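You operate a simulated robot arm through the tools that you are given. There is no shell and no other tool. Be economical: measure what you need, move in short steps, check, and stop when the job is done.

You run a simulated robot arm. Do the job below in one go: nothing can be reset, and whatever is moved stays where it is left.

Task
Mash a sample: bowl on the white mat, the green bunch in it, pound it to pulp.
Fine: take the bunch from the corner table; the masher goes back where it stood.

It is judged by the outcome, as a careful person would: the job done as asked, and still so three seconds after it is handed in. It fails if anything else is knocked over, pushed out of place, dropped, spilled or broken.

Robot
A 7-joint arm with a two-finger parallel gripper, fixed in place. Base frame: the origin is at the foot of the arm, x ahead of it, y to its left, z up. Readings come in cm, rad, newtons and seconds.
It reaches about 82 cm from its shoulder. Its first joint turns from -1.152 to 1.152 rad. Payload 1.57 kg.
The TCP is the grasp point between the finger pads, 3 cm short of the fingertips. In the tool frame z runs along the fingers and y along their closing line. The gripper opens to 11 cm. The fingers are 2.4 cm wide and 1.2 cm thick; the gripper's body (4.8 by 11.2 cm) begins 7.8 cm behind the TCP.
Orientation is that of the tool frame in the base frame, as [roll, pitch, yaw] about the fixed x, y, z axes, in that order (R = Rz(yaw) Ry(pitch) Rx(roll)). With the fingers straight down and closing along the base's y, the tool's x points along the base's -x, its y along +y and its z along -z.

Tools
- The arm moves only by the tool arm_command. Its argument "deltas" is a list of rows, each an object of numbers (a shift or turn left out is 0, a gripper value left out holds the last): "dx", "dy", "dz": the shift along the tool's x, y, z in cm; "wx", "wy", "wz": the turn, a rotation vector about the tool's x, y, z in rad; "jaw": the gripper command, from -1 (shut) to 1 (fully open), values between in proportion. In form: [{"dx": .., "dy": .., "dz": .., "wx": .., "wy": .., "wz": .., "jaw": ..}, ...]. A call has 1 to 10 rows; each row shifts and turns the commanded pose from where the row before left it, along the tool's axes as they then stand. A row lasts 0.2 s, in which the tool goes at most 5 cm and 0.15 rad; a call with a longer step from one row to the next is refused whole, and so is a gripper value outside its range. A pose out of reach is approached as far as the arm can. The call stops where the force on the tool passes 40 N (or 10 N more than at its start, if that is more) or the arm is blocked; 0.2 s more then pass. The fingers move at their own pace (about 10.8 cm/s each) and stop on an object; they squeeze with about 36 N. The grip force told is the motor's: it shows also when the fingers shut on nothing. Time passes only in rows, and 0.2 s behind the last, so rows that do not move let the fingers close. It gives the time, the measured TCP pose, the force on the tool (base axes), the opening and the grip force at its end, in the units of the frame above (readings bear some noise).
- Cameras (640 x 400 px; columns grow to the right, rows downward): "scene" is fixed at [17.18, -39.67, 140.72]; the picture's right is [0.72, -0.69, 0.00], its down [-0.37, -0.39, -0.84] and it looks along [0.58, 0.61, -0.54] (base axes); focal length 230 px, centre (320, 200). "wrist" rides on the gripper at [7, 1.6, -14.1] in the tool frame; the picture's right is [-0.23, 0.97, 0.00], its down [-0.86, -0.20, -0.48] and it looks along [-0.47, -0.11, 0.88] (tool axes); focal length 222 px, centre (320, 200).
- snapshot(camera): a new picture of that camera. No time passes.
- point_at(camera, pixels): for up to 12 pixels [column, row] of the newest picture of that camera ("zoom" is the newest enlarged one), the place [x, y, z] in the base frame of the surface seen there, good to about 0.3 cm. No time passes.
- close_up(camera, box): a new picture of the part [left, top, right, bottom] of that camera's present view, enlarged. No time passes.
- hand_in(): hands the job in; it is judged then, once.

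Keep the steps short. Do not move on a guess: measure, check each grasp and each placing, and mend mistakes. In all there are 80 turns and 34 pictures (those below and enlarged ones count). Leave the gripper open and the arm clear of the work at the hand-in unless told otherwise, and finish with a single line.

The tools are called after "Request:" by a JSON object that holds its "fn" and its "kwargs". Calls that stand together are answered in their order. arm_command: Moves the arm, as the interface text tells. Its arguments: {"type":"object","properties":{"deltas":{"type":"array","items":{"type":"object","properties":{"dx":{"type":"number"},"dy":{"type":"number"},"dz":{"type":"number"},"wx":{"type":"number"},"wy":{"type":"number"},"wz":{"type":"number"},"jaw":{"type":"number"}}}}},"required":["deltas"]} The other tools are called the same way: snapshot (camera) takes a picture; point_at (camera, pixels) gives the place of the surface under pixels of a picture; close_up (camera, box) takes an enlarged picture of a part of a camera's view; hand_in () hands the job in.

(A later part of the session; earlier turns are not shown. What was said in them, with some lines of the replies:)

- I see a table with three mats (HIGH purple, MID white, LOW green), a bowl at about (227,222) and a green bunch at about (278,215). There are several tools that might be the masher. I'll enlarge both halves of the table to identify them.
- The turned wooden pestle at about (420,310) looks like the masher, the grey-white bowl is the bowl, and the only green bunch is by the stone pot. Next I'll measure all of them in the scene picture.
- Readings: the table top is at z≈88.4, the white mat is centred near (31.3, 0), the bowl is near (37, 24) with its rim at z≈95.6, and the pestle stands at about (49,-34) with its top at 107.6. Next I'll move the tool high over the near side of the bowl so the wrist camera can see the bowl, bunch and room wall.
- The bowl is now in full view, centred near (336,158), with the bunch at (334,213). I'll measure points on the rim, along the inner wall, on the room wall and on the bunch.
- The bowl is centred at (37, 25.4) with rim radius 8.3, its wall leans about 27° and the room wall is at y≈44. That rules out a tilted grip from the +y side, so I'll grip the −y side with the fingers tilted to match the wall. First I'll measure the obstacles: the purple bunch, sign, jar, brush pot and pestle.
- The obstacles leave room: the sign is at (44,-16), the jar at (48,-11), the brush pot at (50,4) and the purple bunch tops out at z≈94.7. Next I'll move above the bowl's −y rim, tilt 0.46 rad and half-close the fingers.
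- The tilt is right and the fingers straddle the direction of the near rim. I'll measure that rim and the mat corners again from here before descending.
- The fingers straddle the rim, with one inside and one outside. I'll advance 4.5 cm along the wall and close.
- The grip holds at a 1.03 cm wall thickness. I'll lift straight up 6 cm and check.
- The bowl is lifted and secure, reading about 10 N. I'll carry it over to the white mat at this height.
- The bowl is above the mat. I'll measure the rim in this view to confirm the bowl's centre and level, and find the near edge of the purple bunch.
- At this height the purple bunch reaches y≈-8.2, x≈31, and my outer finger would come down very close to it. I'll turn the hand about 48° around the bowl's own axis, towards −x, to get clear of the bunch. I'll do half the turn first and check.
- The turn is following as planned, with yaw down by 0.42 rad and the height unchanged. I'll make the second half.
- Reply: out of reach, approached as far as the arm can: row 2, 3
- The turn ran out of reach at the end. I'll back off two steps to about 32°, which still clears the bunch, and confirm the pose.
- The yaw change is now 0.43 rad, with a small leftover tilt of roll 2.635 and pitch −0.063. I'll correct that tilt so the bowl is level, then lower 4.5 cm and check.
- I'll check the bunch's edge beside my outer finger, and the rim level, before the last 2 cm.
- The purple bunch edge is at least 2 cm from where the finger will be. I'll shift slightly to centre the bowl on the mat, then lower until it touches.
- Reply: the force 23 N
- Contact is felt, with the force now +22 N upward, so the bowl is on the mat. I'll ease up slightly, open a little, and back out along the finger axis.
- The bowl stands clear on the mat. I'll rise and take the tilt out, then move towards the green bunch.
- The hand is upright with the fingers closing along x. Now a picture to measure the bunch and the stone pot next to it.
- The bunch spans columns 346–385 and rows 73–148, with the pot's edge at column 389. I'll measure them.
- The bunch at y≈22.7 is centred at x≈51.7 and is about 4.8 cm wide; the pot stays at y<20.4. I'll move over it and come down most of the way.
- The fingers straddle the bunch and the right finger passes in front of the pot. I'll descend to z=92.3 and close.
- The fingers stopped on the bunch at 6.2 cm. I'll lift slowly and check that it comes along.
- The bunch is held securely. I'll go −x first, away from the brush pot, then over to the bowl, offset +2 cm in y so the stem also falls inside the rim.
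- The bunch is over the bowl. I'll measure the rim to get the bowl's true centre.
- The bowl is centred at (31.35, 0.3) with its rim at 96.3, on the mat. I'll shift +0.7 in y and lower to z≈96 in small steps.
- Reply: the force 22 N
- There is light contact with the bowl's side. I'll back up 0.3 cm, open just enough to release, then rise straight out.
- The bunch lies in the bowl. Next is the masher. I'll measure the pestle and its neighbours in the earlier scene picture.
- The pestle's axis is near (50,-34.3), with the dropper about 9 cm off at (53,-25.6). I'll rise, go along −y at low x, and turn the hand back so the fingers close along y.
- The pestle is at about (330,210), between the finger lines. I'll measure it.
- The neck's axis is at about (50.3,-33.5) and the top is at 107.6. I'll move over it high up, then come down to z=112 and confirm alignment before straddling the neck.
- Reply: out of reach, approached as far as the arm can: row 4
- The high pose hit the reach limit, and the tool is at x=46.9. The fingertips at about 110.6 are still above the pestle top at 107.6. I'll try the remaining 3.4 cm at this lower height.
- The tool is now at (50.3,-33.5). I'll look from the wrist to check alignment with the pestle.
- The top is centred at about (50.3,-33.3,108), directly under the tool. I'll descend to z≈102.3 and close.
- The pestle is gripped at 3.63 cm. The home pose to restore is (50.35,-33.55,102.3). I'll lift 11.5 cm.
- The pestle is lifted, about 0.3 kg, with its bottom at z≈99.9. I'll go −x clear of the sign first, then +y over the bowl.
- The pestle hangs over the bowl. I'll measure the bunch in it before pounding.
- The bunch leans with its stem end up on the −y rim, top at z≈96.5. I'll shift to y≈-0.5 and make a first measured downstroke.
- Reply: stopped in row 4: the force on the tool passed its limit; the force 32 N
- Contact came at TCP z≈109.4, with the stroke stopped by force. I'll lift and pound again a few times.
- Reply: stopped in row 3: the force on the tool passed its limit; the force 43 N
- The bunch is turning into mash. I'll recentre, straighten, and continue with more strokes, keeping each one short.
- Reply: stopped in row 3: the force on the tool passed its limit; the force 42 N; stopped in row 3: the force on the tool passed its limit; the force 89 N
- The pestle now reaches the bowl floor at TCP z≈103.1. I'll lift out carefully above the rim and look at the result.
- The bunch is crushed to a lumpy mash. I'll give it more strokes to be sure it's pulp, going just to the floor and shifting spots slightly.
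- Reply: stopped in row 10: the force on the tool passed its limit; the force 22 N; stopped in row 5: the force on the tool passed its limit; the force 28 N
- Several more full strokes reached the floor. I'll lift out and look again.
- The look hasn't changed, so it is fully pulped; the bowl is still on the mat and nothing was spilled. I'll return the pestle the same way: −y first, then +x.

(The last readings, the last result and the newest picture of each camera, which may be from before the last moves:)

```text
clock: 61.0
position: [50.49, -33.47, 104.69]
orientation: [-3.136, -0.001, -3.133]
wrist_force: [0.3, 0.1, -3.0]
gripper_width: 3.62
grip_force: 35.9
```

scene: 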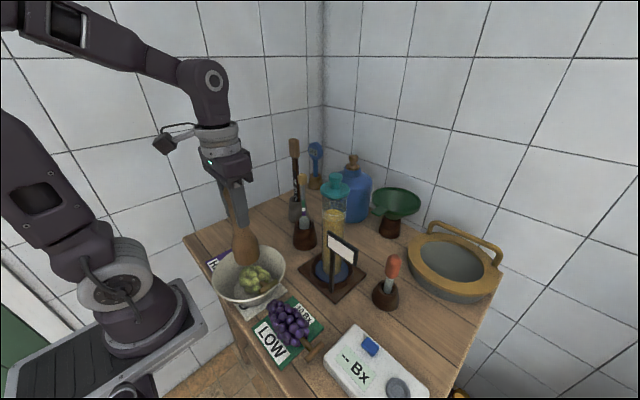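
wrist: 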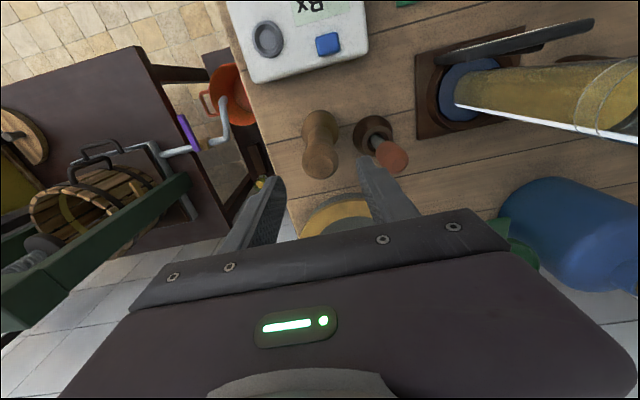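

The pestle is above its place at (50.5,-33.5), z=104.7. I'll lower in small steps until it touches.

Request:
{"fn": "arm_command", "kwargs": {"deltas": [{"dz": 1.2, "dx": 0.14, "dy": -0.08}, {"dz": 0.6}, {"dz": 0.3}, {"dz": 0.2}, {}]}}

Request:
{"fn": "close_up", "kwargs": {"camera": "scene", "box": [330, 200, 510, 370]}}

```text
clock: 62.2
position: [50.49, -33.66, 102.51]
orientation: [-3.136, -0.001, -3.132]
wrist_force: [-0.4, 0.1, -3.7]
gripper_width: 3.61
grip_force: 35.9
```

```text
2.35 times, centred on (420, 285) of scene
```

zoom: 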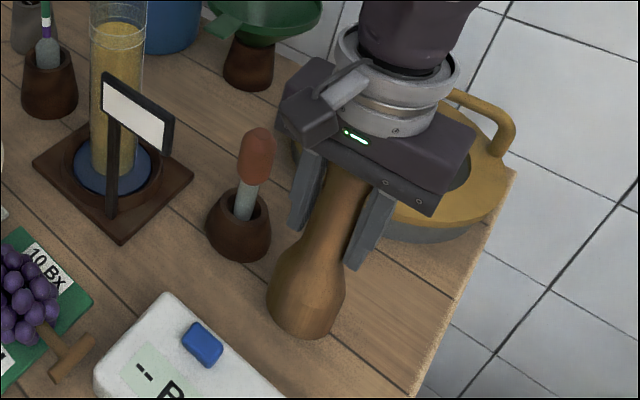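

The pestle looks upright and has not touched yet. I'll lower in 0.15 cm steps.

Request:
{"fn": "arm_command", "kwargs": {"deltas": [{"dz": 0.15}, {"dz": 0.15}, {"dz": 0.1}]}}

Request:
{"fn": "arm_command", "kwargs": {"deltas": [{"dz": 0.15}, {}]}}

```text
clock: 63.0
position: [50.43, -33.54, 102.19]
orientation: [-3.138, 0.0, -3.133]
wrist_force: [0.5, -0.2, -2.9]
gripper_width: 3.65
grip_force: 36.2
```

```text
clock: 63.6
position: [50.49, -33.56, 102.01]
orientation: [-3.136, -0.002, -3.134]
wrist_force: [0.0, -0.5, -2.2]
gripper_width: 3.63
grip_force: 36.0
```

There is still no contact because the pestle slipped up a little in the grip while pounding. I'll keep lowering slowly.

Request:
{"fn": "arm_command", "kwargs": {"deltas": [{"dz": 0.12}, {"dz": 0.12}, {}]}}

Request:
{"fn": "arm_command", "kwargs": {"deltas": [{"dz": 0.1}, {"dz": 0.1}, {}]}}

```text
clock: 64.4
position: [50.41, -33.61, 101.69]
orientation: [-3.135, 0.001, -3.132]
wrist_force: [0.1, -0.4, -3.7]
gripper_width: 3.6
grip_force: 36.3
```

```text
clock: 65.2
position: [50.46, -33.6, 101.65]
orientation: [-3.136, -0.001, -3.133]
wrist_force: [0.7, -0.8, -3.2]
gripper_width: 3.61
grip_force: 35.8
```

Request:
{"fn": "arm_command", "kwargs": {"deltas": [{"dz": 0.12}, {"dz": 0.12}, {}]}}

Request:
{"fn": "arm_command", "kwargs": {"deltas": [{"dz": 0.1}, {"dz": 0.1}, {}]}}

```text
clock: 66.0
position: [50.33, -33.66, 101.37]
orientation: [-3.135, -0.004, -3.133]
wrist_force: [1.0, 0.0, -3.1]
gripper_width: 3.63
grip_force: 35.9
```

```text
clock: 66.8
position: [50.33, -33.58, 101.04]
orientation: [-3.136, -0.001, -3.133]
wrist_force: [0.3, 0.0, -3.8]
gripper_width: 3.63
grip_force: 36.4
```

I'm now 1.3 cm below the original height without contact. I'll measure the pestle's foot in the last enlarged picture, taken at TCP z=102.5, to find the true gap.

Request:
{"fn": "point_at", "kwargs": {"camera": "zoom", "pixels": [[300, 336], [300, 331], [300, 326], [310, 338], [302, 345], [270, 300], [305, 290], [290, 280], [325, 290], [345, 190]]}}

```text
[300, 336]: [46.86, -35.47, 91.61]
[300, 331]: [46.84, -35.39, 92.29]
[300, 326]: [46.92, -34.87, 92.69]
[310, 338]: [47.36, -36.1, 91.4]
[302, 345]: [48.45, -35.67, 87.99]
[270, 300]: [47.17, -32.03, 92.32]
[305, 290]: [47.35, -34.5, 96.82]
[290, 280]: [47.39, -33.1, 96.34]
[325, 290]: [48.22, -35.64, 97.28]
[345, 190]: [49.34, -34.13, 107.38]
```

The foot was still about 2 cm above the table at that point, so the pestle slid up in the grip. It may also be tilted slightly. I'll take one more enlarged view to measure its axis.

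Request:
{"fn": "close_up", "kwargs": {"camera": "scene", "box": [375, 255, 475, 355]}}

```text
4.00 times, centred on (425, 305) of scene
```

zoom: 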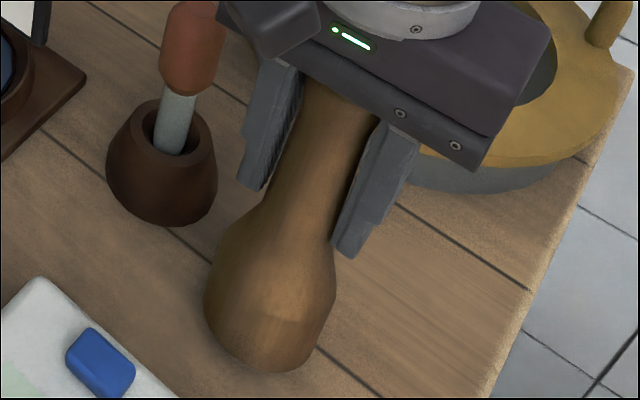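

The pestle's axis slope matches a true vertical (−68 over 176 px), so it isn't tilted. I'll measure the foot gap from here.

Request:
{"fn": "point_at", "kwargs": {"camera": "zoom", "pixels": [[255, 366], [265, 369], [270, 370], [280, 369], [265, 380], [230, 350], [245, 360]]}}

```text
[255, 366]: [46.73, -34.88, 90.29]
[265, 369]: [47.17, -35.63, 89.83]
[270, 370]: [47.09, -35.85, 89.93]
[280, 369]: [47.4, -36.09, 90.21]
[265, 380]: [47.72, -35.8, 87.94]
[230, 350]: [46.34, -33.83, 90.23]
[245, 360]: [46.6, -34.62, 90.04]
```

Compared with the original picture, the foot has shifted about 0.9 cm towards −x, so the pestle has pivoted about 0.07 rad in the grip. I'll turn the hand to set it upright and lower until contact.

Request:
{"fn": "arm_command", "kwargs": {"deltas": [{"wy": -0.035}, {"wy": -0.035}, {"dz": 0.12}, {"dz": 0.12}, {}]}}

Request:
{"fn": "arm_command", "kwargs": {"deltas": [{"dz": 0.12}, {"dz": 0.12}, {}]}}

```text
clock: 68.0
position: [50.43, -33.57, 100.86]
orientation: [-3.137, 0.07, -3.131]
wrist_force: [-0.3, 1.0, -2.9]
gripper_width: 3.61
grip_force: 35.9
```

```text
clock: 68.8
position: [50.39, -33.66, 100.58]
orientation: [-3.137, 0.07, -3.132]
wrist_force: [-0.1, 0.0, -2.9]
gripper_width: 3.61
grip_force: 36.3
```

Request:
{"fn": "arm_command", "kwargs": {"deltas": [{"dz": 0.12}, {"dz": 0.1}, {}]}}

Request:
{"fn": "arm_command", "kwargs": {"deltas": [{"dz": 0.1}, {"dz": 0.1}, {}]}}

```text
clock: 69.6
position: [50.5, -33.66, 100.44]
orientation: [-3.138, 0.07, -3.13]
wrist_force: [0.7, -0.1, -2.6]
gripper_width: 3.61
grip_force: 35.7
```

```text
clock: 70.4
position: [50.53, -33.59, 100.23]
orientation: [-3.136, 0.07, -3.13]
wrist_force: [0.5, 0.3, -3.3]
gripper_width: 3.64
grip_force: 36.6
```

Still hanging free, reading −3 N (its weight). I'll continue in small steps, watching the force.

Request:
{"fn": "arm_command", "kwargs": {"deltas": [{"dz": 0.1}, {"dz": 0.1}, {}]}}

Request:
{"fn": "arm_command", "kwargs": {"deltas": [{"dz": 0.1}, {"dz": 0.1}, {}]}}

```text
clock: 71.2
position: [50.52, -33.65, 100.2]
orientation: [-3.134, 0.072, -3.131]
wrist_force: [-3.0, 0.2, 16.5]
gripper_width: 3.63
grip_force: 35.9
```

```text
clock: 71.9
position: [50.47, -33.79, 100.09]
orientation: [-3.13, 0.074, -3.132]
wrist_force: [-3.1, 1.4, 5.5]
gripper_width: 3.61
grip_force: 35.9
stopped in row 3: the force on the tool passed its limit (the readings are from after the stop); the commanded pose is now the measured one
```

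The pestle is standing on the table, at contact force. I'll open, let it settle, and rise straight up.

Request:
{"fn": "arm_command", "kwargs": {"deltas": [{"jaw": 0.0}, {}, {"jaw": 0.15}, {}, {"dz": -1}, {"dz": -2.5}, {"dz": -3}, {"dz": -3}, {"dz": -3}, {}]}}

Request:
{"fn": "arm_command", "kwargs": {"deltas": [{"dx": 4, "wy": 0.035}, {"dx": 4, "wy": 0.035}, {"dx": 4}, {"dx": 3, "dz": -2}]}}

Request:
{"fn": "snapshot", "kwargs": {"camera": "scene"}}

```text
clock: 74.1
position: [49.62, -33.73, 112.6]
orientation: [-3.132, 0.073, -3.131]
wrist_force: [-0.8, -0.2, -0.6]
gripper_width: 6.35
grip_force: 0.1
```

```text
clock: 75.1
position: [34.55, -33.71, 114.0]
orientation: [-3.131, 0.003, -3.131]
wrist_force: [-0.1, 0.0, 0.0]
gripper_width: 6.31
grip_force: 0.0
```

```text
0 pictures are left
```

scene: 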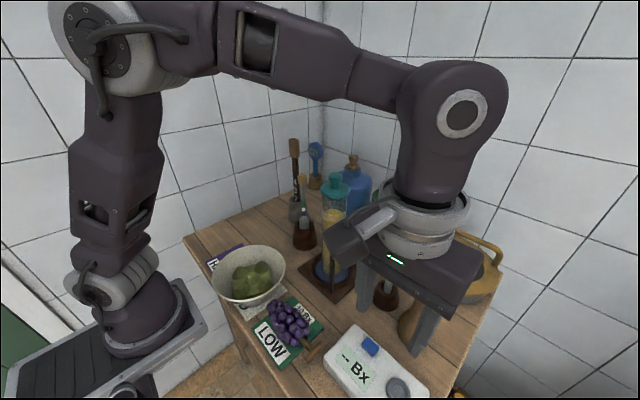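

The pestle's foot is visible at about (408,325). I'll measure it to confirm it stands at its old place.

Request:
{"fn": "point_at", "kwargs": {"camera": "scene", "pixels": [[408, 315], [403, 325], [410, 330], [414, 340], [408, 339], [400, 328], [408, 347], [255, 275], [250, 290], [238, 285]]}}

```text
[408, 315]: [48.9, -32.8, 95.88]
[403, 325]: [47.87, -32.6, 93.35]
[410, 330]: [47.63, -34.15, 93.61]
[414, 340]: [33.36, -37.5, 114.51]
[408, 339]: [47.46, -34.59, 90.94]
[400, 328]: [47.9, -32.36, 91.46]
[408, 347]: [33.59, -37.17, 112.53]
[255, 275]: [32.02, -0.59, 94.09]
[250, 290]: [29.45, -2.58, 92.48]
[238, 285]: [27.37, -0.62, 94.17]
```

The foot is at (47.63,-34.15,93.6) against (47.86,-34.32,93.4) originally, so it is back in place and upright. I'll raise the arm clear and open the gripper.

Request:
{"fn": "arm_command", "kwargs": {"deltas": [{"dz": -4}, {"dz": -4}, {"dz": -4}, {"dz": -4, "jaw": 1}, {"dy": 4}, {"dy": 4}, {"dy": 4}, {}, {}, {}]}}

```text
clock: 77.3
position: [34.56, -21.58, 127.99]
orientation: [-3.132, 0.003, -3.133]
wrist_force: [-0.3, -0.9, -0.5]
gripper_width: 10.99
grip_force: 0.1
out of reach, approached as far as the arm can: row 4
```

The gripper is open and the arm is clear. The bowl of pulp is on the white mat and the masher is back in its place, so I'm handing in.

Request:
{"fn": "hand_in", "kwargs": {}}

```text
The job is handed in.
```

The bowl is on the white mat with the green bunch pounded to a lumpy pulp in it, the masher stands within about 0.3 cm of its old spot, and I saw nothing else disturbed or spilled.
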